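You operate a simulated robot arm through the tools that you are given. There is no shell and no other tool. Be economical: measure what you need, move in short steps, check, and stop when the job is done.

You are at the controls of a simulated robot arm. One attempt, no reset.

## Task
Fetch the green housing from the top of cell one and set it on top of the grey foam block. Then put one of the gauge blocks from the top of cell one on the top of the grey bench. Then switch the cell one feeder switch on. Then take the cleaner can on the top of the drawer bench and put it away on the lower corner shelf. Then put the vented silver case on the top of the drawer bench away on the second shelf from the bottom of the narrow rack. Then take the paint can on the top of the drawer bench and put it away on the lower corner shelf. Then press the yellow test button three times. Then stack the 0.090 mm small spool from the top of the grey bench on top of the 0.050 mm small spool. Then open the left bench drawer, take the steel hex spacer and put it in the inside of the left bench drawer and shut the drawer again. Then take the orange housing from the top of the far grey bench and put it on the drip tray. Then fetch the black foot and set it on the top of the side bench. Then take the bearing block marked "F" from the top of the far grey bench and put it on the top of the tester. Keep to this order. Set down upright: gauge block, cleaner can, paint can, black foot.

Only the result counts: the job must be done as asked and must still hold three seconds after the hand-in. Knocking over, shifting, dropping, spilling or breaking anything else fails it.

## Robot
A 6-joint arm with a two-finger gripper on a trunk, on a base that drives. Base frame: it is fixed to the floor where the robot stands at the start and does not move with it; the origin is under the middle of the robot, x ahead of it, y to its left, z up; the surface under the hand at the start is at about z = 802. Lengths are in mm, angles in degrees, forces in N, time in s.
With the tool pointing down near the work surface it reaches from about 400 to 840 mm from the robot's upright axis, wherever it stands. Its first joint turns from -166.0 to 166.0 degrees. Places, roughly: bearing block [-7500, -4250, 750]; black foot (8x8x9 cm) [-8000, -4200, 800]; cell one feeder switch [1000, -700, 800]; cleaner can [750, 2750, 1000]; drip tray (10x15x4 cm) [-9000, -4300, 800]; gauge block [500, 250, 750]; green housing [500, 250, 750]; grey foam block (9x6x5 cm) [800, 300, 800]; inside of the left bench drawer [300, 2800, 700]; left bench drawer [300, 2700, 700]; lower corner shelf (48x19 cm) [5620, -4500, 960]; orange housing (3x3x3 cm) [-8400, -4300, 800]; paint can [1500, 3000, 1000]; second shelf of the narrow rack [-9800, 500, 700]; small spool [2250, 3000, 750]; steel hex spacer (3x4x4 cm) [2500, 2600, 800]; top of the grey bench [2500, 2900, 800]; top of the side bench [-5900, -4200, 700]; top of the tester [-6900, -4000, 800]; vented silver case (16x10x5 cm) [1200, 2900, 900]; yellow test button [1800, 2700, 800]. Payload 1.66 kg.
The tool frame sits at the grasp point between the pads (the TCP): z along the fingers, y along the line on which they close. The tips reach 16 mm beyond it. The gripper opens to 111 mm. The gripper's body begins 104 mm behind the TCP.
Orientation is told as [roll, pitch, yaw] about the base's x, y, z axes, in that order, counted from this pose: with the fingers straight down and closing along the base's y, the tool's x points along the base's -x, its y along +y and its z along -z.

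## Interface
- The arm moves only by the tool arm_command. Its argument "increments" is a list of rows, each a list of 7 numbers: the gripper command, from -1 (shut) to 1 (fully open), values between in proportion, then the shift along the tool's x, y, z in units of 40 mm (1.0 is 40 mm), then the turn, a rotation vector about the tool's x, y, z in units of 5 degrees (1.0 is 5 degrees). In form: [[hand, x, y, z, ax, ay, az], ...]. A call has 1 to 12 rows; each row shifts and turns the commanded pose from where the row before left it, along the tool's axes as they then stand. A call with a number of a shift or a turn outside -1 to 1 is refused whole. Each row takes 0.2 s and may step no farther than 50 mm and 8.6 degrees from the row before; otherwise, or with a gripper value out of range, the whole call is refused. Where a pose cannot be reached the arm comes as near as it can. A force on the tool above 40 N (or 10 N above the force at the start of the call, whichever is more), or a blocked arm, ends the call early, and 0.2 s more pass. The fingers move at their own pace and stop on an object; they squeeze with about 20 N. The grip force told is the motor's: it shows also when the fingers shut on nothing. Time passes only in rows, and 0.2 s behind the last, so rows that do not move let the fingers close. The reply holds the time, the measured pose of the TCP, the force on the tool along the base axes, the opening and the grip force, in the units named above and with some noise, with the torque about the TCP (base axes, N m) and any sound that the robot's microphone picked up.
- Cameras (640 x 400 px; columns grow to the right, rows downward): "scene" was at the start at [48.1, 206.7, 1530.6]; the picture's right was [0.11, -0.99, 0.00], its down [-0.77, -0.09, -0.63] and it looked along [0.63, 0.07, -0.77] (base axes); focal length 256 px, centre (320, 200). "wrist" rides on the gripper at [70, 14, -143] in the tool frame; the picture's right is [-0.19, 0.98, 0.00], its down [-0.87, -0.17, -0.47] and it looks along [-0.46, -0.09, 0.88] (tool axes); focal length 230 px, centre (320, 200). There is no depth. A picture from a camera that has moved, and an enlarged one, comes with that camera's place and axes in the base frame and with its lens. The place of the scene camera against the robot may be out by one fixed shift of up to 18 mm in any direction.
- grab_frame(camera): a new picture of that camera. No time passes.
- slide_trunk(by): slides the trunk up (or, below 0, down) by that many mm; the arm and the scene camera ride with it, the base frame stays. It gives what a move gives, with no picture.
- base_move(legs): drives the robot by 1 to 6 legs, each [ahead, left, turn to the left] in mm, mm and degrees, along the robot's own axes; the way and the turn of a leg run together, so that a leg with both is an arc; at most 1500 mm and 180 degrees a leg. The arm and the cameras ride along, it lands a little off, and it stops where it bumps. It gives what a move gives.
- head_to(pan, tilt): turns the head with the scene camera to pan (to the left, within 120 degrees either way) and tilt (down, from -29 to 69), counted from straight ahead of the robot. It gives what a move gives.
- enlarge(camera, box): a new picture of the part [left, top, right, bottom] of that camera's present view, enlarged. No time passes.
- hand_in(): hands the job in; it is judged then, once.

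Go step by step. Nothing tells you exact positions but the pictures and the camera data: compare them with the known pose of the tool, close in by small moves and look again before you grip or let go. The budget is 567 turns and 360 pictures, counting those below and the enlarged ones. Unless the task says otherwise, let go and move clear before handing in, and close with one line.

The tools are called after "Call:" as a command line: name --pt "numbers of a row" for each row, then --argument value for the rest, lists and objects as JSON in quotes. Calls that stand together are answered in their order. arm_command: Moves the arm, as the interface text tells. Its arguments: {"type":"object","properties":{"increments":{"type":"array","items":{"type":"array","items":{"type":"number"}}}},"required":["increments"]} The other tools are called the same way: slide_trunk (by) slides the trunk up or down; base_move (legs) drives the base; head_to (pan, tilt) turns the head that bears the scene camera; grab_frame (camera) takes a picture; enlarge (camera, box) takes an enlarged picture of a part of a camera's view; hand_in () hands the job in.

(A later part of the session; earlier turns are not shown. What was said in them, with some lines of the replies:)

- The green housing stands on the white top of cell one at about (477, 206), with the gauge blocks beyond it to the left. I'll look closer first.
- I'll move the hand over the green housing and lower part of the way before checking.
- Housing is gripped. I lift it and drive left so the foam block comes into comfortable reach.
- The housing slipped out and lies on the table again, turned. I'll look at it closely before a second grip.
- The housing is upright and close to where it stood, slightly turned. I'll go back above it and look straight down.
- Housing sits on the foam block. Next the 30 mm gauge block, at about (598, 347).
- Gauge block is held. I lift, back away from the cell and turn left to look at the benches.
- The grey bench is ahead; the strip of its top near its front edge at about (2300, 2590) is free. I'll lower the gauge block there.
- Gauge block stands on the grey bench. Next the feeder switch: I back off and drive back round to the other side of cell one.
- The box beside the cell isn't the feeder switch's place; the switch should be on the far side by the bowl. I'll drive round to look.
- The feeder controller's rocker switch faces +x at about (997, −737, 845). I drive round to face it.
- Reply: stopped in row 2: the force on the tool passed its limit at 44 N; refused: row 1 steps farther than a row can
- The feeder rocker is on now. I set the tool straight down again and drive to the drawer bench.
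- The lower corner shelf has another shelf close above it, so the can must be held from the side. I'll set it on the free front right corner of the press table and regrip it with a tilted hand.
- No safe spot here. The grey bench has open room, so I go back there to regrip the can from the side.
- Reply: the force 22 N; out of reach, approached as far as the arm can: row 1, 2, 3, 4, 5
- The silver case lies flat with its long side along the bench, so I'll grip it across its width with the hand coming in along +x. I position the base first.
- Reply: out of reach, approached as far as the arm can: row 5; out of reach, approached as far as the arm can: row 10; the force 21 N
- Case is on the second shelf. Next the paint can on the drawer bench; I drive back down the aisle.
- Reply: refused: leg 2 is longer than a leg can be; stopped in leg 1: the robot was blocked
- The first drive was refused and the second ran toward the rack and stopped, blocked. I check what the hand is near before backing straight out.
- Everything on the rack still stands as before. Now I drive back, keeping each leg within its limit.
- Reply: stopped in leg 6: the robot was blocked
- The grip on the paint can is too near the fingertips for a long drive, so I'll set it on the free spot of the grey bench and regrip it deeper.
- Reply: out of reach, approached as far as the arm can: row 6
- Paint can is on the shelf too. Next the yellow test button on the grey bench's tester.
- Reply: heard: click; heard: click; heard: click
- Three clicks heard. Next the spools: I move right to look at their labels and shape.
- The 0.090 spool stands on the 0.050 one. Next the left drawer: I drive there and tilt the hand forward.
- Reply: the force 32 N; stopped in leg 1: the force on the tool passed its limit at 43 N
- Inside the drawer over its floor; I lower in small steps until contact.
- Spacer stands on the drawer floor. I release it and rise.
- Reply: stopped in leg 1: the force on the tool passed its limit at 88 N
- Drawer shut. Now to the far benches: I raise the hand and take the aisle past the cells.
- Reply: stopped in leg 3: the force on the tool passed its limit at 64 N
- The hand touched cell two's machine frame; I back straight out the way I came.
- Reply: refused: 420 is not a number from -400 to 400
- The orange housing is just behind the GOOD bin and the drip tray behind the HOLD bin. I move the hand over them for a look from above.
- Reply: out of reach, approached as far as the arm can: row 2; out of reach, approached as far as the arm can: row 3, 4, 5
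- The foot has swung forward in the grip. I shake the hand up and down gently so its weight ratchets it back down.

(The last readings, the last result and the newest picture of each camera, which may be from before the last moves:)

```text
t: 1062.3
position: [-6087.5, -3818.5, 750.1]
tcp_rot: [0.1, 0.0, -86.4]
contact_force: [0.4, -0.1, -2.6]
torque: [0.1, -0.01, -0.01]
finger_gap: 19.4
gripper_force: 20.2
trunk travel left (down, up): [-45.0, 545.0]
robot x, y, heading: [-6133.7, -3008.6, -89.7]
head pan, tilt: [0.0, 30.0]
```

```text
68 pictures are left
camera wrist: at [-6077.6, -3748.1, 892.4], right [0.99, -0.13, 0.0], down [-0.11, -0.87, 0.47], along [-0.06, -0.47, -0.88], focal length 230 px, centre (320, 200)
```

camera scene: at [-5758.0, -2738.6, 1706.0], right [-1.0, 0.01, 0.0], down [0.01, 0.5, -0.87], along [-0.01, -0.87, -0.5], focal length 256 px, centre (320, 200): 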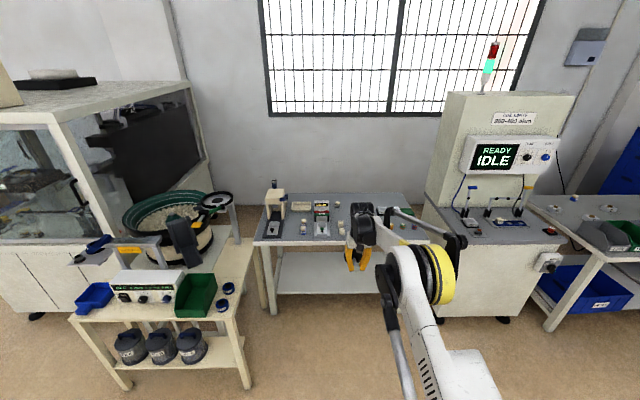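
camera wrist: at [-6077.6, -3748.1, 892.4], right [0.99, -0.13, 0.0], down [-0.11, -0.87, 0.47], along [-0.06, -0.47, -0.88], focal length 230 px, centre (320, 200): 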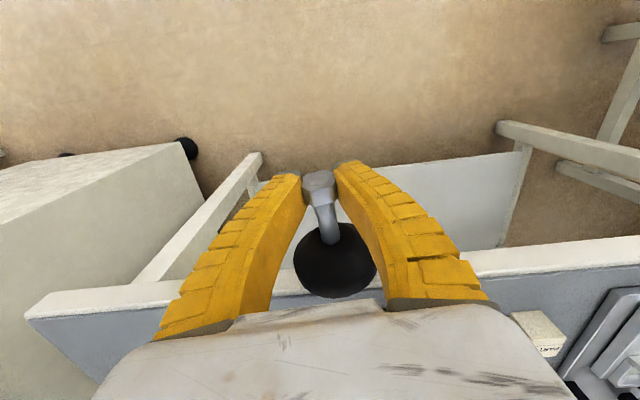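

Call:
arm_command --pt "-1 -0.4 0 -0.1 0 0 0" --pt "-1 -0.4 0 -0.1 0 0 0" --pt "-1 -0.12 0 0 0 0 0"

Call:
arm_command --pt "-1 -0.12 0 0 0 0 0" --pt "-1 0 0 0 0 0 0"

Call:
arm_command --pt "-1 -0.12 0 0 0 0 0" --pt "-1 0 0 0 0 0 0"

```text
t: 1063.2
position: [-6084.5, -3844.8, 759.4]
tcp_rot: [0.1, -0.1, -86.3]
contact_force: [7.6, 23.3, 0.2]
torque: [0.48, -0.11, -0.12]
finger_gap: 20.1
gripper_force: 20.6
out of reach, approached as far as the arm can: row 3
trunk travel left (down, up): [-45.0, 545.0]
robot x, y, heading: [-6134.1, -3009.8, -90.3]
head pan, tilt: [0.0, 30.0]
```

```text
t: 1063.8
position: [-6085.9, -3846.8, 759.5]
tcp_rot: [0.1, -0.3, -86.3]
contact_force: [10.0, 24.7, 1.6]
torque: [0.4, -0.1, -0.02]
finger_gap: 20.9
gripper_force: 20.2
out of reach, approached as far as the arm can: row 1
trunk travel left (down, up): [-45.0, 545.0]
robot x, y, heading: [-6133.9, -3008.0, -89.8]
head pan, tilt: [0.0, 30.0]
```

```text
t: 1064.3
position: [-6084.7, -3844.8, 759.5]
tcp_rot: [0.0, -0.3, -86.2]
contact_force: [8.8, 24.5, 1.9]
torque: [0.38, -0.08, -0.03]
finger_gap: 20.8
gripper_force: 19.7
out of reach, approached as far as the arm can: row 1
trunk travel left (down, up): [-45.0, 545.0]
robot x, y, heading: [-6131.5, -3009.0, -90.2]
head pan, tilt: [0.0, 30.0]
```

Call:
arm_command --pt "-1 0.8 0 0 0 0 0" --pt "-1 0.9 0 0 0 0 0" --pt "-1 0.9 0 0 0 0 0" --pt "-1 0.9 0 0 0 0 0"

Call:
base_move --legs '[[125, 0, 0]]'

Call:
grab_frame --camera "wrist"

```text
t: 1065.3
position: [-6094.2, -3708.8, 758.6]
tcp_rot: [0.1, 0.1, -86.3]
contact_force: [-0.3, 0.2, -2.1]
torque: [0.1, -0.01, -0.03]
finger_gap: 19.1
gripper_force: 20.1
trunk travel left (down, up): [-45.0, 545.0]
robot x, y, heading: [-6133.4, -3007.8, -90.1]
head pan, tilt: [0.0, 30.0]
```

```text
t: 1066.6
position: [-6093.9, -3833.6, 758.5]
tcp_rot: [0.1, 0.0, -86.4]
contact_force: [1.0, 0.2, -2.2]
torque: [0.14, 0.01, -0.02]
finger_gap: 19.3
gripper_force: 20.2
trunk travel left (down, up): [-45.0, 545.0]
robot x, y, heading: [-6131.6, -3134.2, -89.9]
head pan, tilt: [0.0, 30.0]
```

```text
67 pictures are left
camera wrist: at [-6084.8, -3763.2, 901.4], right [0.99, -0.13, 0.0], down [-0.11, -0.87, 0.47], along [-0.06, -0.47, -0.88], focal length 230 px, centre (320, 200)
```

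wrist: 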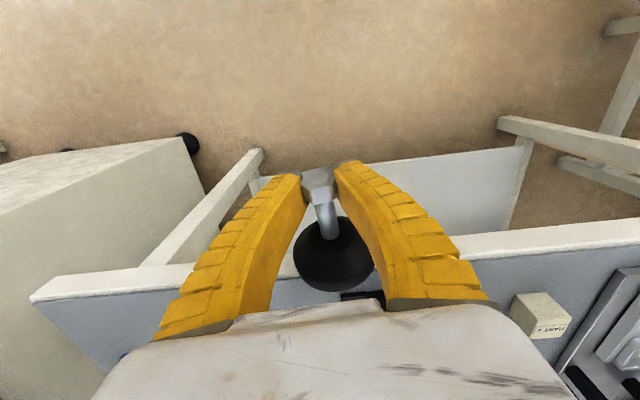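

Call:
arm_command --pt "-1 -0.25 0 -0.15 0 0 0" --pt "-1 -0.275 0 -0.15 0 0 0" --pt "-1 -0.2 0 -0.3 0 0 0" --pt "-1 -0.25 0 -0.26 0 0 0" --pt "-1 -0.28 0 -0.21 0 0 0"

Call:
grab_frame --camera "wrist"

```text
t: 1067.8
position: [-6090.9, -3882.9, 802.3]
tcp_rot: [0.1, -0.2, -86.3]
contact_force: [6.7, 12.6, 5.9]
torque: [0.56, -0.15, -0.11]
finger_gap: 21.4
gripper_force: 20.2
trunk travel left (down, up): [-45.0, 545.0]
robot x, y, heading: [-6133.8, -3134.1, -89.7]
head pan, tilt: [0.0, 30.0]
```

```text
66 pictures are left
camera wrist: at [-6081.8, -3812.4, 945.4], right [0.99, -0.13, 0.0], down [-0.11, -0.87, 0.47], along [-0.06, -0.47, -0.88], focal length 230 px, centre (320, 200)
```

wrist: 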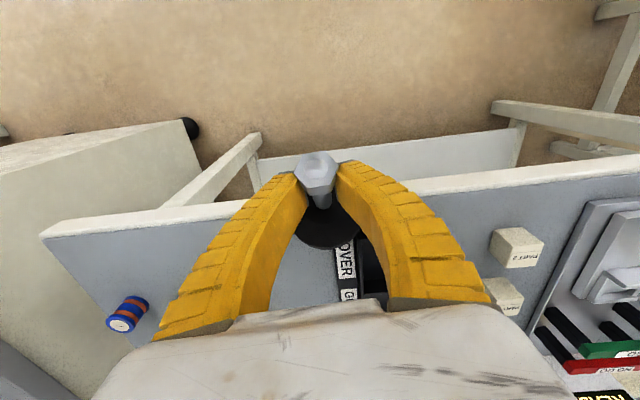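

Call:
arm_command --pt "-1 -0.32 0 -0.16 0 0 0" --pt "-1 -0.34 0 -0.11 0 0 0" --pt "-1 -0.35 0 -0.05 0 0 0" --pt "-1 -0.2 0 0 0 0 0"

Call:
grab_frame --camera "wrist"

```text
t: 1068.8
position: [-6089.4, -3931.2, 815.7]
tcp_rot: [0.2, -0.2, -86.3]
contact_force: [-9.7, 8.5, 18.2]
torque: [0.44, 0.14, -0.11]
finger_gap: 24.9
gripper_force: 19.7
trunk travel left (down, up): [-45.0, 545.0]
robot x, y, heading: [-6132.1, -3136.1, -90.0]
head pan, tilt: [0.0, 30.0]
```

```text
65 pictures are left
camera wrist: at [-6080.3, -3860.0, 958.7], right [0.99, -0.13, 0.0], down [-0.11, -0.87, 0.47], along [-0.06, -0.47, -0.88], focal length 230 px, centre (320, 200)
```

wrist: 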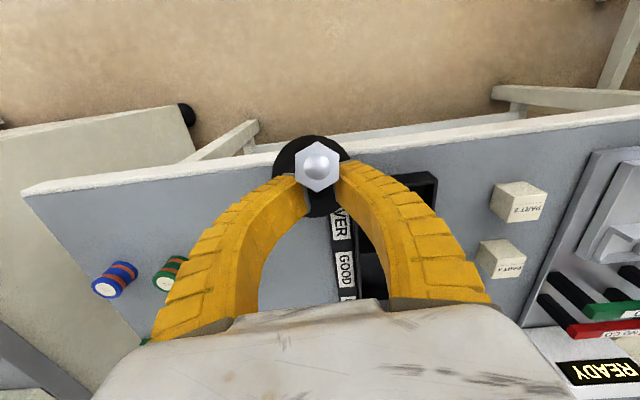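

Call:
arm_command --pt "-1 0 0 -0.15 0 0 0" --pt "-1 0 0 -0.25 0 0 0" --pt "-1 -0.25 -0.4 -0.1 0 0 0" --pt "-1 -0.35 -0.5 0 0 0 0" --pt "-1 -0.35 -0.5 0 0 0 0" --pt "-1 -0.35 -0.4 0 0 0 0"

Call:
grab_frame --camera "wrist"

```text
t: 1070.2
position: [-6157.4, -3982.0, 835.6]
tcp_rot: [0.1, -0.2, -86.4]
contact_force: [-0.2, 0.0, -1.8]
torque: [-0.01, -0.01, -0.01]
finger_gap: 12.8
gripper_force: 19.6
out of reach, approached as far as the arm can: row 6
trunk travel left (down, up): [-45.0, 545.0]
robot x, y, heading: [-6133.6, -3132.7, -90.1]
head pan, tilt: [0.0, 30.0]
```

```text
64 pictures are left
camera wrist: at [-6147.3, -3911.0, 978.9], right [0.99, -0.13, 0.0], down [-0.11, -0.87, 0.47], along [-0.06, -0.47, -0.88], focal length 230 px, centre (320, 200)
```

wrist: 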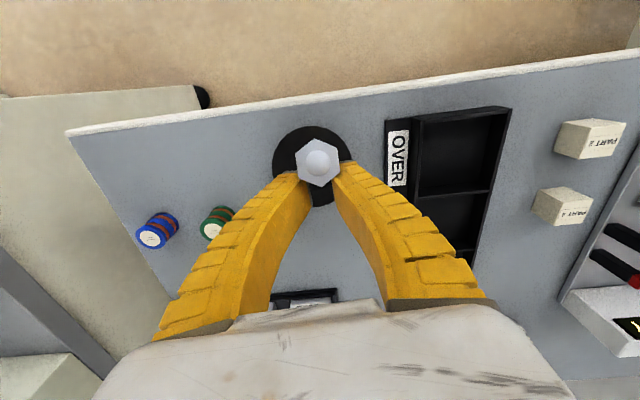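

Call:
arm_command --pt "-1 0 0 0.2 0 0 0" --pt "-1 0 0 0.2 0 0 0" --pt "-1 0 0 0 0 0 0"

Call:
arm_command --pt "-1 0 0 0.12 0 0 0" --pt "-1 0 0 0.1 0 0 0" --pt "-1 0 0 0 0 0 0"

Call:
grab_frame --camera "wrist"

```text
t: 1071.0
position: [-6156.6, -3979.7, 819.6]
tcp_rot: [0.0, -0.2, -86.4]
contact_force: [-2.4, 0.0, 23.4]
torque: [0.62, 0.08, -0.02]
finger_gap: 23.1
gripper_force: 19.8
trunk travel left (down, up): [-45.0, 545.0]
robot x, y, heading: [-6131.9, -3136.5, -89.9]
head pan, tilt: [0.0, 30.0]
```

```text
t: 1071.8
position: [-6155.5, -3979.6, 811.0]
tcp_rot: [0.0, -0.3, -86.4]
contact_force: [-1.8, -0.2, 26.7]
torque: [0.59, 0.02, -0.03]
finger_gap: 29.7
gripper_force: 20.5
trunk travel left (down, up): [-45.0, 545.0]
robot x, y, heading: [-6131.3, -3135.1, -89.9]
head pan, tilt: [0.0, 30.0]
```

```text
63 pictures are left
camera wrist: at [-6146.7, -3908.2, 953.3], right [0.99, -0.13, 0.0], down [-0.11, -0.87, 0.48], along [-0.06, -0.47, -0.88], focal length 230 px, centre (320, 200)
```

wrist: 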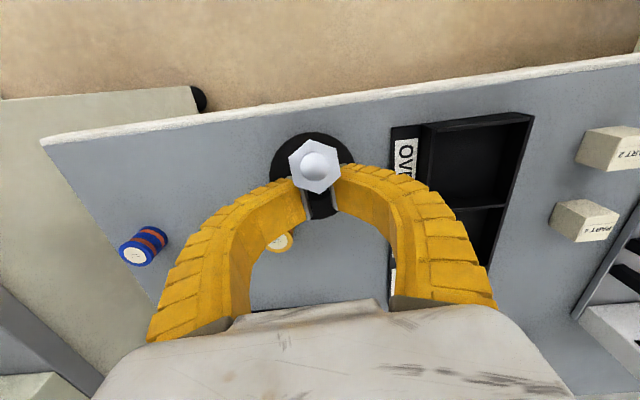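

Call:
arm_command --pt "-0.2 0 0 -0.1 0 0 0" --pt "0.2 0 0 0 0 0 0" --pt "0.2 0 0 0 0 0 0"

Call:
grab_frame --camera "wrist"

```text
t: 1072.6
position: [-6157.3, -3982.1, 813.0]
tcp_rot: [0.2, -0.1, -86.4]
contact_force: [-0.5, -0.6, 0.2]
torque: [-0.03, 0.01, -0.01]
finger_gap: 68.3
gripper_force: 1.1
trunk travel left (down, up): [-45.0, 545.0]
robot x, y, heading: [-6130.4, -3133.3, -90.0]
head pan, tilt: [0.0, 30.0]
```

```text
62 pictures are left
camera wrist: at [-6147.1, -3910.3, 955.5], right [0.99, -0.13, 0.0], down [-0.11, -0.87, 0.47], along [-0.06, -0.47, -0.88], focal length 230 px, centre (320, 200)
```

wrist: 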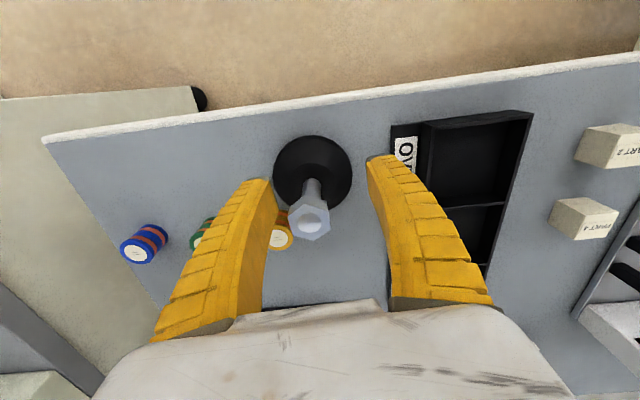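

Call:
slide_trunk --by 230

Call:
base_move --legs '[[-450, 0, 0], [0, -700, 0]]'

Call:
head_to --pan 0 --tilt 35

Call:
grab_frame --camera "scene"

```text
t: 1075.0
position: [-6157.9, -3980.6, 1041.8]
tcp_rot: [0.1, 0.0, -86.4]
contact_force: [0.8, -0.5, -0.2]
torque: [0.0, 0.0, 0.0]
finger_gap: 68.4
gripper_force: 1.0
trunk travel left (down, up): [-275.0, 315.0]
robot x, y, heading: [-6135.4, -3132.9, -90.2]
head pan, tilt: [0.0, 30.0]
```

```text
t: 1081.2
position: [-6861.6, -3528.4, 1043.0]
tcp_rot: [0.0, -0.1, -86.3]
contact_force: [-0.6, -1.2, 0.4]
torque: [0.04, -0.03, 0.0]
finger_gap: 68.3
gripper_force: 0.9
trunk travel left (down, up): [-275.0, 315.0]
robot x, y, heading: [-6837.9, -2682.6, -90.0]
head pan, tilt: [0.0, 30.0]
```

```text
t: 1081.9
position: [-6862.0, -3528.0, 1042.6]
tcp_rot: [0.1, -0.1, -86.3]
contact_force: [0.0, 0.1, -0.4]
torque: [0.03, 0.04, 0.01]
finger_gap: 68.7
gripper_force: 1.3
trunk travel left (down, up): [-275.0, 315.0]
robot x, y, heading: [-6840.5, -2679.1, -90.0]
head pan, tilt: [0.0, 35.0]
```

```text
61 pictures are left
camera scene: at [-6656.3, -2741.4, 1703.3], right [-1.0, 0.0, 0.0], down [0.0, 0.57, -0.82], along [0.0, -0.82, -0.57], focal length 256 px, centre (320, 200)
```

scene: 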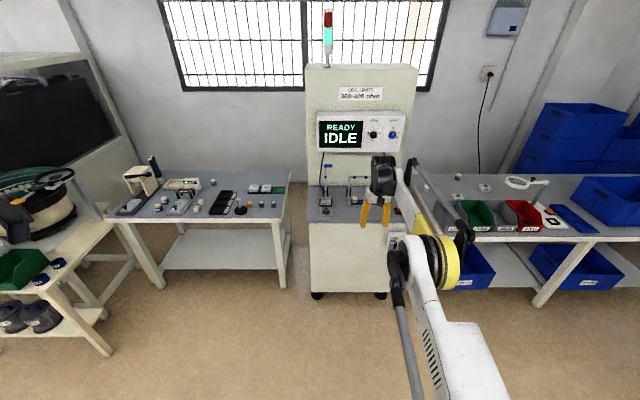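

Call:
enlarge --camera "scene" --box '[290, 150, 430, 240]'

Call:
enlarge --camera "scene" --box '[410, 165, 590, 245]'

```text
4.44 times, centred on (360, 195) of scene
camera zoom: at [-6656.3, -2741.4, 1703.3], right [-1.0, 0.0, 0.0], down [0.0, 0.57, -0.82], along [0.0, -0.82, -0.57], focal length 1138 px, centre (142, 222)
```

zoom: 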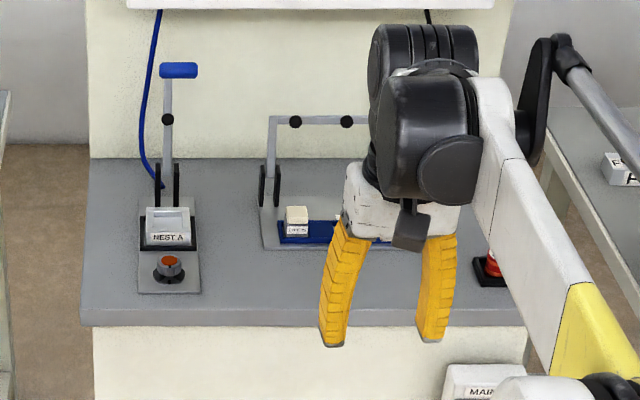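

```text
3.56 times, centred on (500, 205) of scene
camera zoom: at [-6656.3, -2741.4, 1703.3], right [-1.0, 0.0, 0.0], down [0.0, 0.57, -0.82], along [0.0, -0.82, -0.57], focal length 911 px, centre (-320, 182)
```

zoom: 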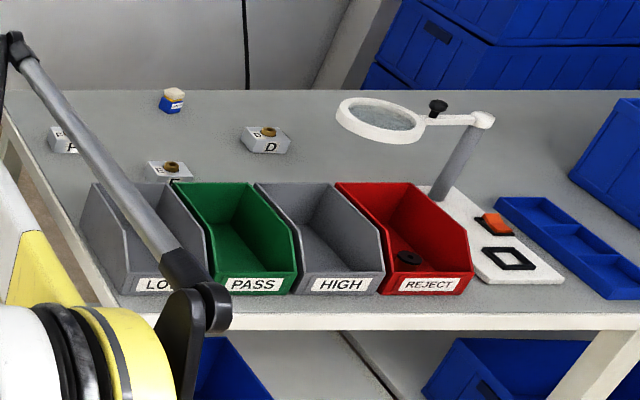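

Call:
base_move --legs '[[0, -560, 0], [720, 0, 0]]'

Call:
grab_frame --camera "wrist"

```text
t: 1088.7
position: [-7440.7, -4247.5, 1043.1]
tcp_rot: [0.1, -0.1, -86.2]
contact_force: [-0.3, 0.4, -0.6]
torque: [0.05, -0.02, 0.0]
finger_gap: 68.3
gripper_force: 1.6
trunk travel left (down, up): [-275.0, 315.0]
robot x, y, heading: [-7416.9, -3402.2, -89.8]
head pan, tilt: [0.0, 35.0]
```

```text
58 pictures are left
camera wrist: at [-7431.2, -4177.9, 1185.4], right [0.99, -0.12, 0.0], down [-0.11, -0.87, 0.47], along [-0.06, -0.47, -0.88], focal length 230 px, centre (320, 200)
```

wrist: 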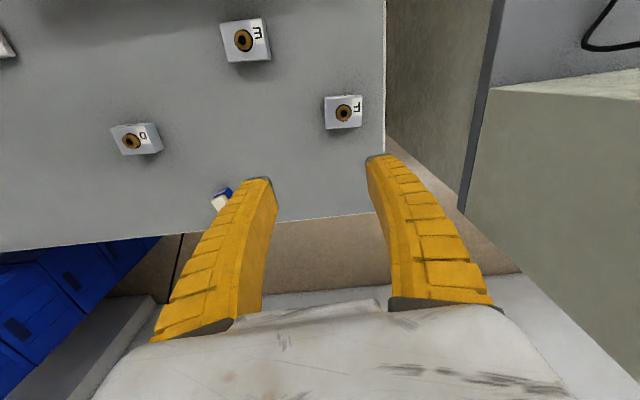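

Call:
arm_command --pt "0.8 0.1 0.55 0 0 0 0" --pt "0.8 0.1 0.55 0 0 0 0"

Call:
slide_trunk --by -190

Call:
enlarge --camera "wrist" --box '[220, 80, 420, 240]'

```text
t: 1089.3
position: [-7397.7, -4236.5, 1044.4]
tcp_rot: [0.0, -0.1, -86.2]
contact_force: [-0.2, 0.1, 0.0]
torque: [0.02, 0.01, 0.02]
finger_gap: 100.4
gripper_force: 0.4
trunk travel left (down, up): [-275.0, 315.0]
robot x, y, heading: [-7419.8, -3402.8, -89.9]
head pan, tilt: [0.0, 35.0]
```

```text
t: 1091.4
position: [-7397.6, -4238.3, 853.0]
tcp_rot: [0.1, 0.0, -86.2]
contact_force: [-0.1, 0.2, -0.1]
torque: [0.0, 0.01, 0.0]
finger_gap: 100.6
gripper_force: 0.1
trunk travel left (down, up): [-85.0, 505.0]
robot x, y, heading: [-7417.5, -3403.5, -89.9]
head pan, tilt: [0.0, 35.0]
```

```text
2.50 times, centred on (320, 160) of wrist
camera zoom: at [-7388.2, -4166.2, 996.5], right [0.99, -0.12, 0.0], down [-0.11, -0.87, 0.47], along [-0.06, -0.47, -0.88], focal length 575 px, centre (320, 300)
```

zoom: 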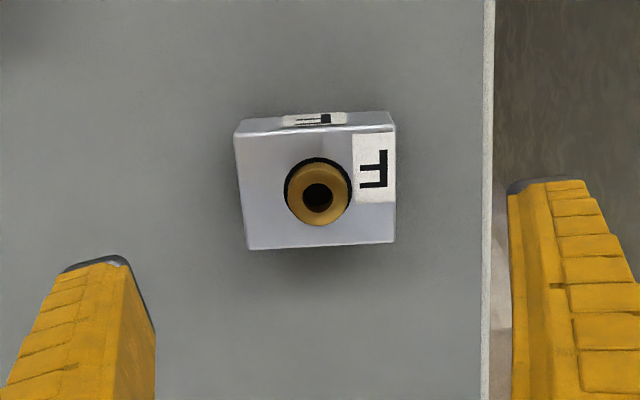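

Call:
arm_command --pt "0.6 0 0 0.25 0 0 0.7" --pt "0.6 0 0 0.25 0 0 0.7"

Call:
slide_trunk --by -50

Call:
grab_frame --camera "wrist"

```text
t: 1092.0
position: [-7397.3, -4237.7, 832.9]
tcp_rot: [0.1, -0.1, -93.2]
contact_force: [-1.4, -0.8, -0.2]
torque: [0.02, 0.04, 0.02]
finger_gap: 90.0
gripper_force: 1.1
trunk travel left (down, up): [-85.0, 505.0]
robot x, y, heading: [-7423.4, -3401.2, -89.5]
head pan, tilt: [0.0, 35.0]
```

```text
t: 1092.9
position: [-7397.1, -4237.8, 782.4]
tcp_rot: [0.2, -0.1, -93.2]
contact_force: [-0.3, 0.1, 0.7]
torque: [0.0, -0.03, -0.02]
finger_gap: 89.9
gripper_force: 1.1
trunk travel left (down, up): [-35.0, 555.0]
robot x, y, heading: [-7419.4, -3400.7, -89.9]
head pan, tilt: [0.0, 35.0]
```

```text
56 pictures are left
camera wrist: at [-7379.6, -4167.8, 926.2], right [0.97, -0.24, 0.0], down [-0.22, -0.85, 0.47], along [-0.11, -0.46, -0.88], focal length 230 px, centre (320, 200)
```

wrist: 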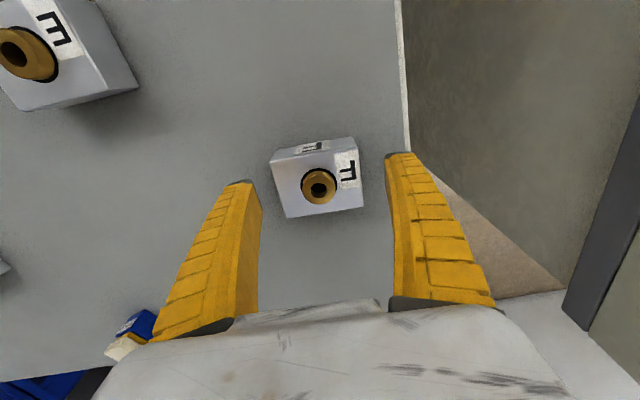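

Call:
slide_trunk --by -27

Call:
arm_command --pt "0 0 0 0 0 0 0" --pt "-1 0 0 0 0 0 0" --pt "-1 0 0 0 0 0 0" --pt "-1 0 0 0 0 0 0" --pt "-1 0 0 -0.1 0 0 0" --pt "-1 0 0 -0.2 0 0 0"

Call:
grab_frame --camera "wrist"

```text
t: 1093.7
position: [-7397.4, -4237.3, 757.2]
tcp_rot: [0.0, -0.2, -93.3]
contact_force: [0.2, 0.1, -0.3]
torque: [0.01, -0.03, 0.02]
finger_gap: 89.9
gripper_force: 0.7
trunk travel left (down, up): [-8.0, 582.0]
robot x, y, heading: [-7420.2, -3400.6, -90.2]
head pan, tilt: [0.0, 35.0]
```

```text
t: 1095.0
position: [-7398.1, -4237.7, 767.0]
tcp_rot: [0.1, -0.1, -93.1]
contact_force: [0.0, 0.5, -2.6]
torque: [-0.04, -0.01, 0.0]
finger_gap: 62.4
gripper_force: 20.3
trunk travel left (down, up): [-8.0, 582.0]
robot x, y, heading: [-7424.2, -3398.3, -89.8]
head pan, tilt: [0.0, 35.0]
```

```text
55 pictures are left
camera wrist: at [-7379.9, -4168.2, 910.1], right [0.97, -0.24, 0.0], down [-0.22, -0.85, 0.47], along [-0.11, -0.46, -0.88], focal length 230 px, centre (320, 200)
```

wrist: 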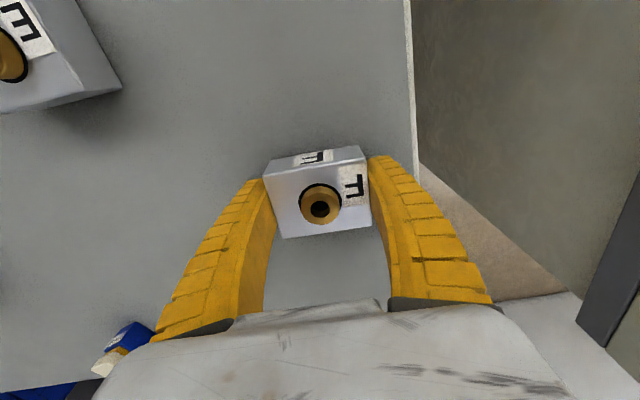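

Call:
slide_trunk --by 280

Call:
base_move --legs '[[-560, 0, 0], [0, 590, 0]]'

Call:
grab_frame --camera "wrist"

```text
t: 1097.9
position: [-7397.7, -4237.9, 1047.1]
tcp_rot: [0.1, 0.0, -93.2]
contact_force: [0.6, -0.3, -1.9]
torque: [-0.02, 0.01, -0.01]
finger_gap: 62.3
gripper_force: 20.7
trunk travel left (down, up): [-288.0, 302.0]
robot x, y, heading: [-7416.4, -3401.6, -89.9]
head pan, tilt: [0.0, 35.0]
```

```text
t: 1104.0
position: [-6817.5, -3686.8, 1046.5]
tcp_rot: [0.1, -0.2, -93.5]
contact_force: [0.6, 0.7, -2.2]
torque: [0.0, 0.02, -0.01]
finger_gap: 62.6
gripper_force: 20.0
trunk travel left (down, up): [-288.0, 302.0]
robot x, y, heading: [-6835.8, -2850.1, -90.4]
head pan, tilt: [0.0, 35.0]
```

```text
54 pictures are left
camera wrist: at [-6799.1, -3617.1, 1189.9], right [0.97, -0.25, 0.0], down [-0.22, -0.85, 0.47], along [-0.12, -0.46, -0.88], focal length 230 px, centre (320, 200)
```

wrist: 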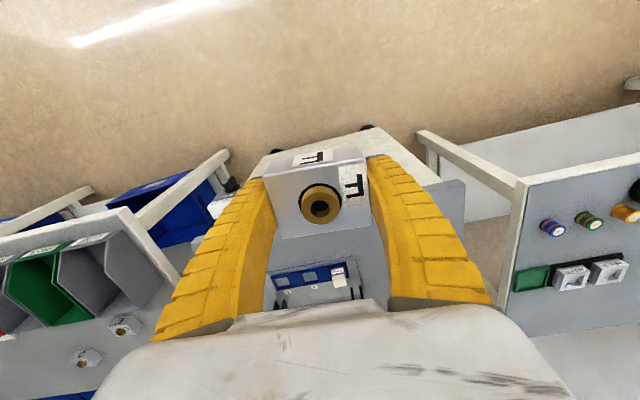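

Call:
base_move --legs '[[168, -20, 0.3]]'

Call:
slide_trunk --by -120

Call:
grab_frame --camera "wrist"

Call:
grab_frame --camera "scene"

```text
t: 1105.5
position: [-6830.7, -3856.6, 1046.8]
tcp_rot: [0.1, 0.0, -93.2]
contact_force: [0.1, -0.8, -1.9]
torque: [0.03, 0.0, 0.0]
finger_gap: 62.2
gripper_force: 19.9
trunk travel left (down, up): [-288.0, 302.0]
robot x, y, heading: [-6855.9, -3022.0, -89.3]
head pan, tilt: [0.0, 35.0]
```

```text
t: 1107.0
position: [-6832.3, -3854.7, 926.7]
tcp_rot: [0.2, -0.1, -93.1]
contact_force: [0.5, 0.7, -2.6]
torque: [0.0, 0.01, -0.05]
finger_gap: 62.3
gripper_force: 19.8
trunk travel left (down, up): [-168.0, 422.0]
robot x, y, heading: [-6857.1, -3017.2, -89.7]
head pan, tilt: [0.0, 35.0]
```

```text
53 pictures are left
camera wrist: at [-6813.8, -3785.7, 1070.2], right [0.97, -0.24, 0.0], down [-0.21, -0.85, 0.47], along [-0.11, -0.46, -0.88], focal length 230 px, centre (320, 200)
```

wrist: 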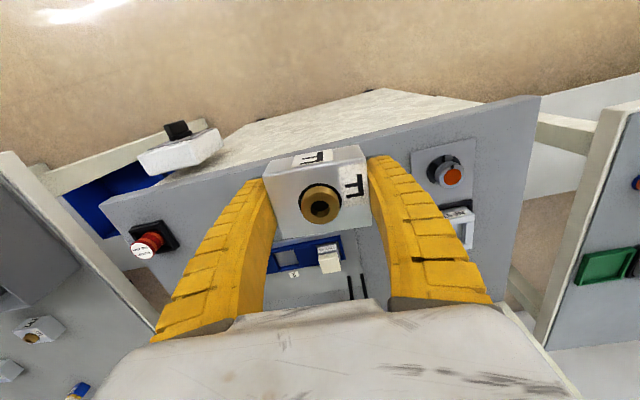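

```text
52 pictures are left
camera scene: at [-6672.6, -3078.2, 1596.4], right [-1.0, 0.0, 0.0], down [0.0, 0.57, -0.82], along [0.0, -0.82, -0.57], focal length 256 px, centre (320, 200)
```

scene: 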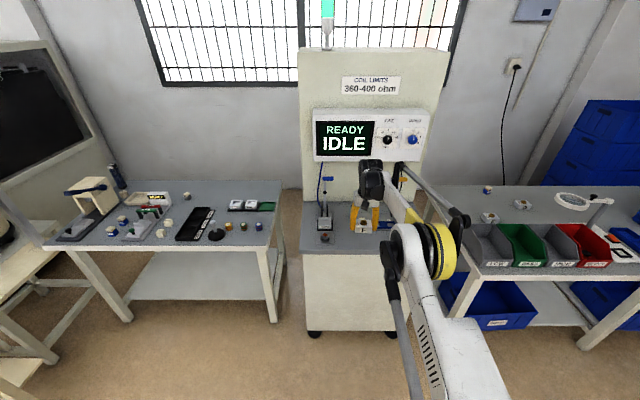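

Call:
base_move --legs '[[85, 0, 0]]'

Call:
slide_trunk --by -80

Call:
grab_frame --camera "wrist"

Call:
enlarge --camera "scene" --box '[290, 140, 420, 270]'

```text
t: 1108.0
position: [-6830.9, -3941.2, 925.6]
tcp_rot: [0.1, 0.0, -93.0]
contact_force: [-0.7, -0.3, -2.2]
torque: [0.06, 0.01, 0.03]
finger_gap: 61.9
gripper_force: 19.6
trunk travel left (down, up): [-168.0, 422.0]
robot x, y, heading: [-6852.4, -3105.0, -89.6]
head pan, tilt: [0.0, 35.0]
```

```text
t: 1109.2
position: [-6831.3, -3939.0, 846.5]
tcp_rot: [0.1, -0.1, -93.1]
contact_force: [0.1, -0.5, -2.5]
torque: [0.05, 0.01, 0.02]
finger_gap: 62.5
gripper_force: 19.8
trunk travel left (down, up): [-88.0, 502.0]
robot x, y, heading: [-6854.2, -3101.2, -90.2]
head pan, tilt: [0.0, 35.0]
```

```text
51 pictures are left
camera wrist: at [-6813.8, -3870.8, 990.2], right [0.97, -0.24, 0.0], down [-0.21, -0.85, 0.47], along [-0.11, -0.46, -0.88], focal length 230 px, centre (320, 200)
```

wrist: 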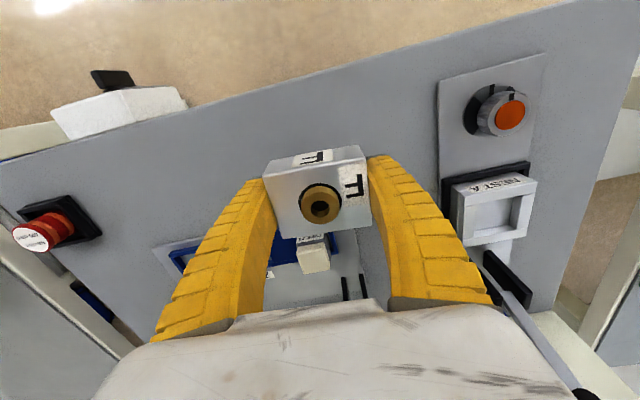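

```text
3.08 times, centred on (355, 205) of scene
camera zoom: at [-6672.3, -3163.3, 1516.4], right [-1.0, 0.0, 0.0], down [0.0, 0.57, -0.82], along [0.0, -0.82, -0.57], focal length 788 px, centre (212, 185)
```

zoom: 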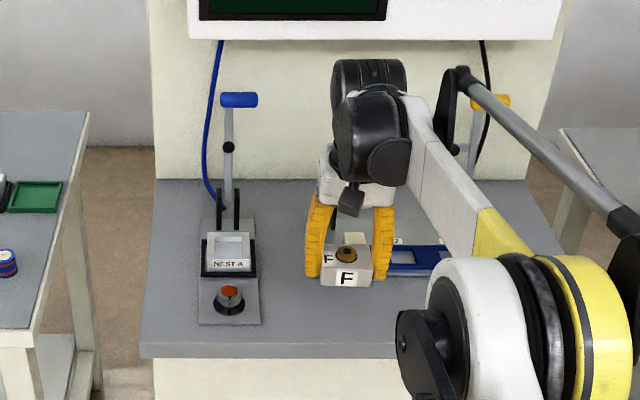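

Call:
slide_trunk --by -40

Call:
enlarge --camera "scene" --box '[320, 190, 420, 260]'

Call:
slide_trunk --by -6

Call:
slide_trunk --by -5

```text
t: 1110.0
position: [-6831.3, -3939.9, 807.0]
tcp_rot: [0.1, 0.0, -93.0]
contact_force: [1.0, 1.2, -2.1]
torque: [0.01, 0.0, -0.01]
finger_gap: 62.1
gripper_force: 20.0
trunk travel left (down, up): [-48.0, 542.0]
robot x, y, heading: [-6853.4, -3104.4, -89.9]
head pan, tilt: [0.0, 35.0]
```

```text
5.71 times, centred on (370, 225) of scene
camera zoom: at [-6672.3, -3163.2, 1476.3], right [-1.0, 0.0, 0.0], down [0.0, 0.57, -0.82], along [0.0, -0.82, -0.57], focal length 1463 px, centre (34, 57)
```

zoom: 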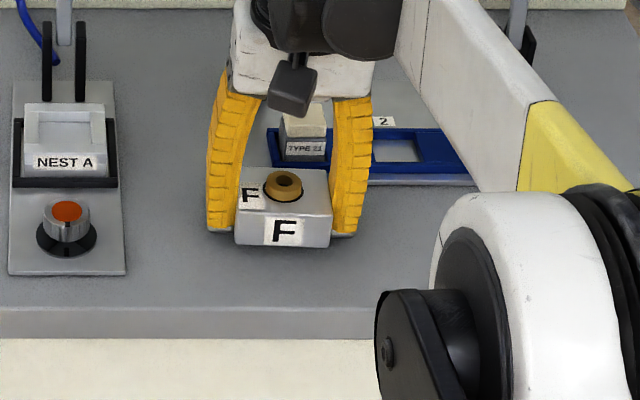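

```text
t: 1110.6
position: [-6831.3, -3940.4, 802.3]
tcp_rot: [0.0, 0.0, -93.1]
contact_force: [-0.4, 0.2, -1.5]
torque: [0.03, 0.03, -0.03]
finger_gap: 62.1
gripper_force: 19.8
trunk travel left (down, up): [-42.0, 548.0]
robot x, y, heading: [-6856.9, -3104.8, -89.7]
head pan, tilt: [0.0, 35.0]
```

```text
t: 1111.1
position: [-6831.1, -3940.2, 796.2]
tcp_rot: [0.1, -0.1, -93.1]
contact_force: [0.8, -0.6, 1.2]
torque: [0.02, 0.0, 0.0]
finger_gap: 62.2
gripper_force: 20.3
trunk travel left (down, up): [-37.0, 553.0]
robot x, y, heading: [-6857.4, -3102.4, -89.7]
head pan, tilt: [0.0, 35.0]
```

Call:
slide_trunk --by -2

Call:
arm_command --pt "0.3 0 0 0 0 0 0" --pt "0.5 0 0 0 0 0 0" --pt "0.5 0 0 0 0 0 0"

Call:
slide_trunk --by 150

Call:
grab_frame --camera "wrist"

```text
t: 1111.6
position: [-6832.7, -3938.9, 796.6]
tcp_rot: [0.0, -0.2, -93.1]
contact_force: [0.3, -7.2, 16.4]
torque: [-0.08, 0.08, 0.02]
finger_gap: 63.4
gripper_force: 19.9
trunk travel left (down, up): [-35.0, 555.0]
robot x, y, heading: [-6852.0, -3103.6, -89.8]
head pan, tilt: [0.0, 35.0]
```

```text
t: 1112.4
position: [-6829.8, -3939.9, 794.3]
tcp_rot: [0.1, -0.2, -93.0]
contact_force: [1.0, 2.6, 5.2]
torque: [0.07, 0.03, -0.05]
finger_gap: 83.2
gripper_force: 0.1
trunk travel left (down, up): [-35.0, 555.0]
robot x, y, heading: [-6856.4, -3103.3, -89.5]
head pan, tilt: [0.0, 35.0]
```

```text
t: 1114.2
position: [-6831.0, -3940.1, 943.1]
tcp_rot: [0.1, -0.1, -93.1]
contact_force: [0.0, 0.4, -0.1]
torque: [-0.02, 0.03, 0.0]
finger_gap: 84.7
gripper_force: 0.7
trunk travel left (down, up): [-185.0, 405.0]
robot x, y, heading: [-6861.8, -3106.1, -89.8]
head pan, tilt: [0.0, 35.0]
```

```text
48 pictures are left
camera wrist: at [-6813.7, -3870.9, 1086.8], right [0.97, -0.24, 0.0], down [-0.21, -0.85, 0.47], along [-0.11, -0.46, -0.88], focal length 230 px, centre (320, 200)
```

wrist: 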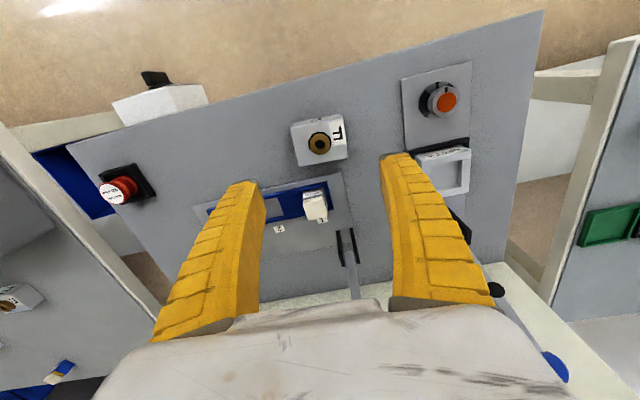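

Call:
base_move --legs '[[-450, 0, 0]]'

Call:
head_to --pan 25 --tilt 30

Call:
grab_frame --camera "scene"

Call:
enlarge --camera "scene" --box '[200, 180, 360, 300]'

```text
t: 1116.9
position: [-6832.1, -3500.4, 944.3]
tcp_rot: [0.1, -0.1, -92.9]
contact_force: [-0.4, -0.2, -0.3]
torque: [-0.01, -0.02, -0.01]
finger_gap: 84.5
gripper_force: 1.0
trunk travel left (down, up): [-185.0, 405.0]
robot x, y, heading: [-6858.0, -2664.1, -89.4]
head pan, tilt: [0.0, 35.0]
```

```text
t: 1117.8
position: [-6831.9, -3500.2, 943.1]
tcp_rot: [0.1, -0.1, -92.9]
contact_force: [1.3, -0.5, 0.2]
torque: [0.02, -0.01, 0.01]
finger_gap: 84.6
gripper_force: 0.8
trunk travel left (down, up): [-185.0, 405.0]
robot x, y, heading: [-6861.1, -2665.9, -89.4]
head pan, tilt: [25.0, 30.0]
```

```text
47 pictures are left
camera scene: at [-6636.4, -2717.5, 1621.0], right [-0.9, -0.43, 0.0], down [-0.21, 0.45, -0.87], along [0.37, -0.78, -0.5], focal length 256 px, centre (320, 200)
```

scene: 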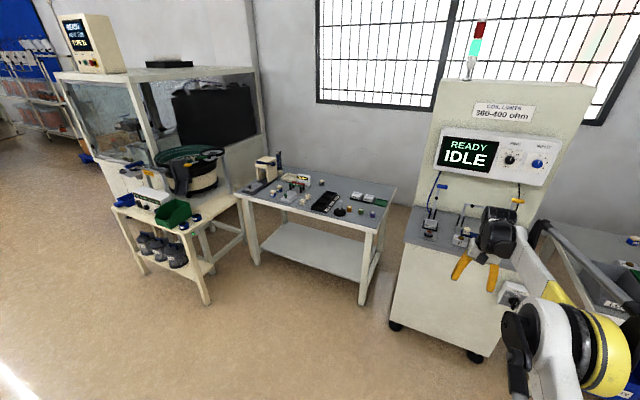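

```text
3.33 times, centred on (280, 240) of scene
camera zoom: at [-6636.4, -2717.5, 1621.0], right [-0.9, -0.43, 0.0], down [-0.21, 0.45, -0.87], along [0.37, -0.78, -0.5], focal length 854 px, centre (453, 67)
```

zoom: 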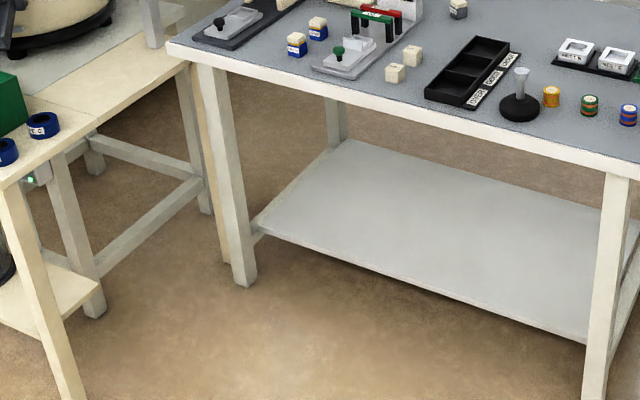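

The black foot stands upright on the side bench, block F is on the tester and the hand is clear. All twelve steps are done in order, so I hand the job in.

Call:
hand_in

```text
The job is handed in.
```

All twelve steps were carried out in the order given and the job is handed in. On the way the robot bumped into things three times: fingertips on the wall behind the narrow rack, base on cell two's low plate, hand on cell two's machine frame. The black foot probably also brushed the magnifier lamp. I saw nothing shifted in the pictures afterwards.
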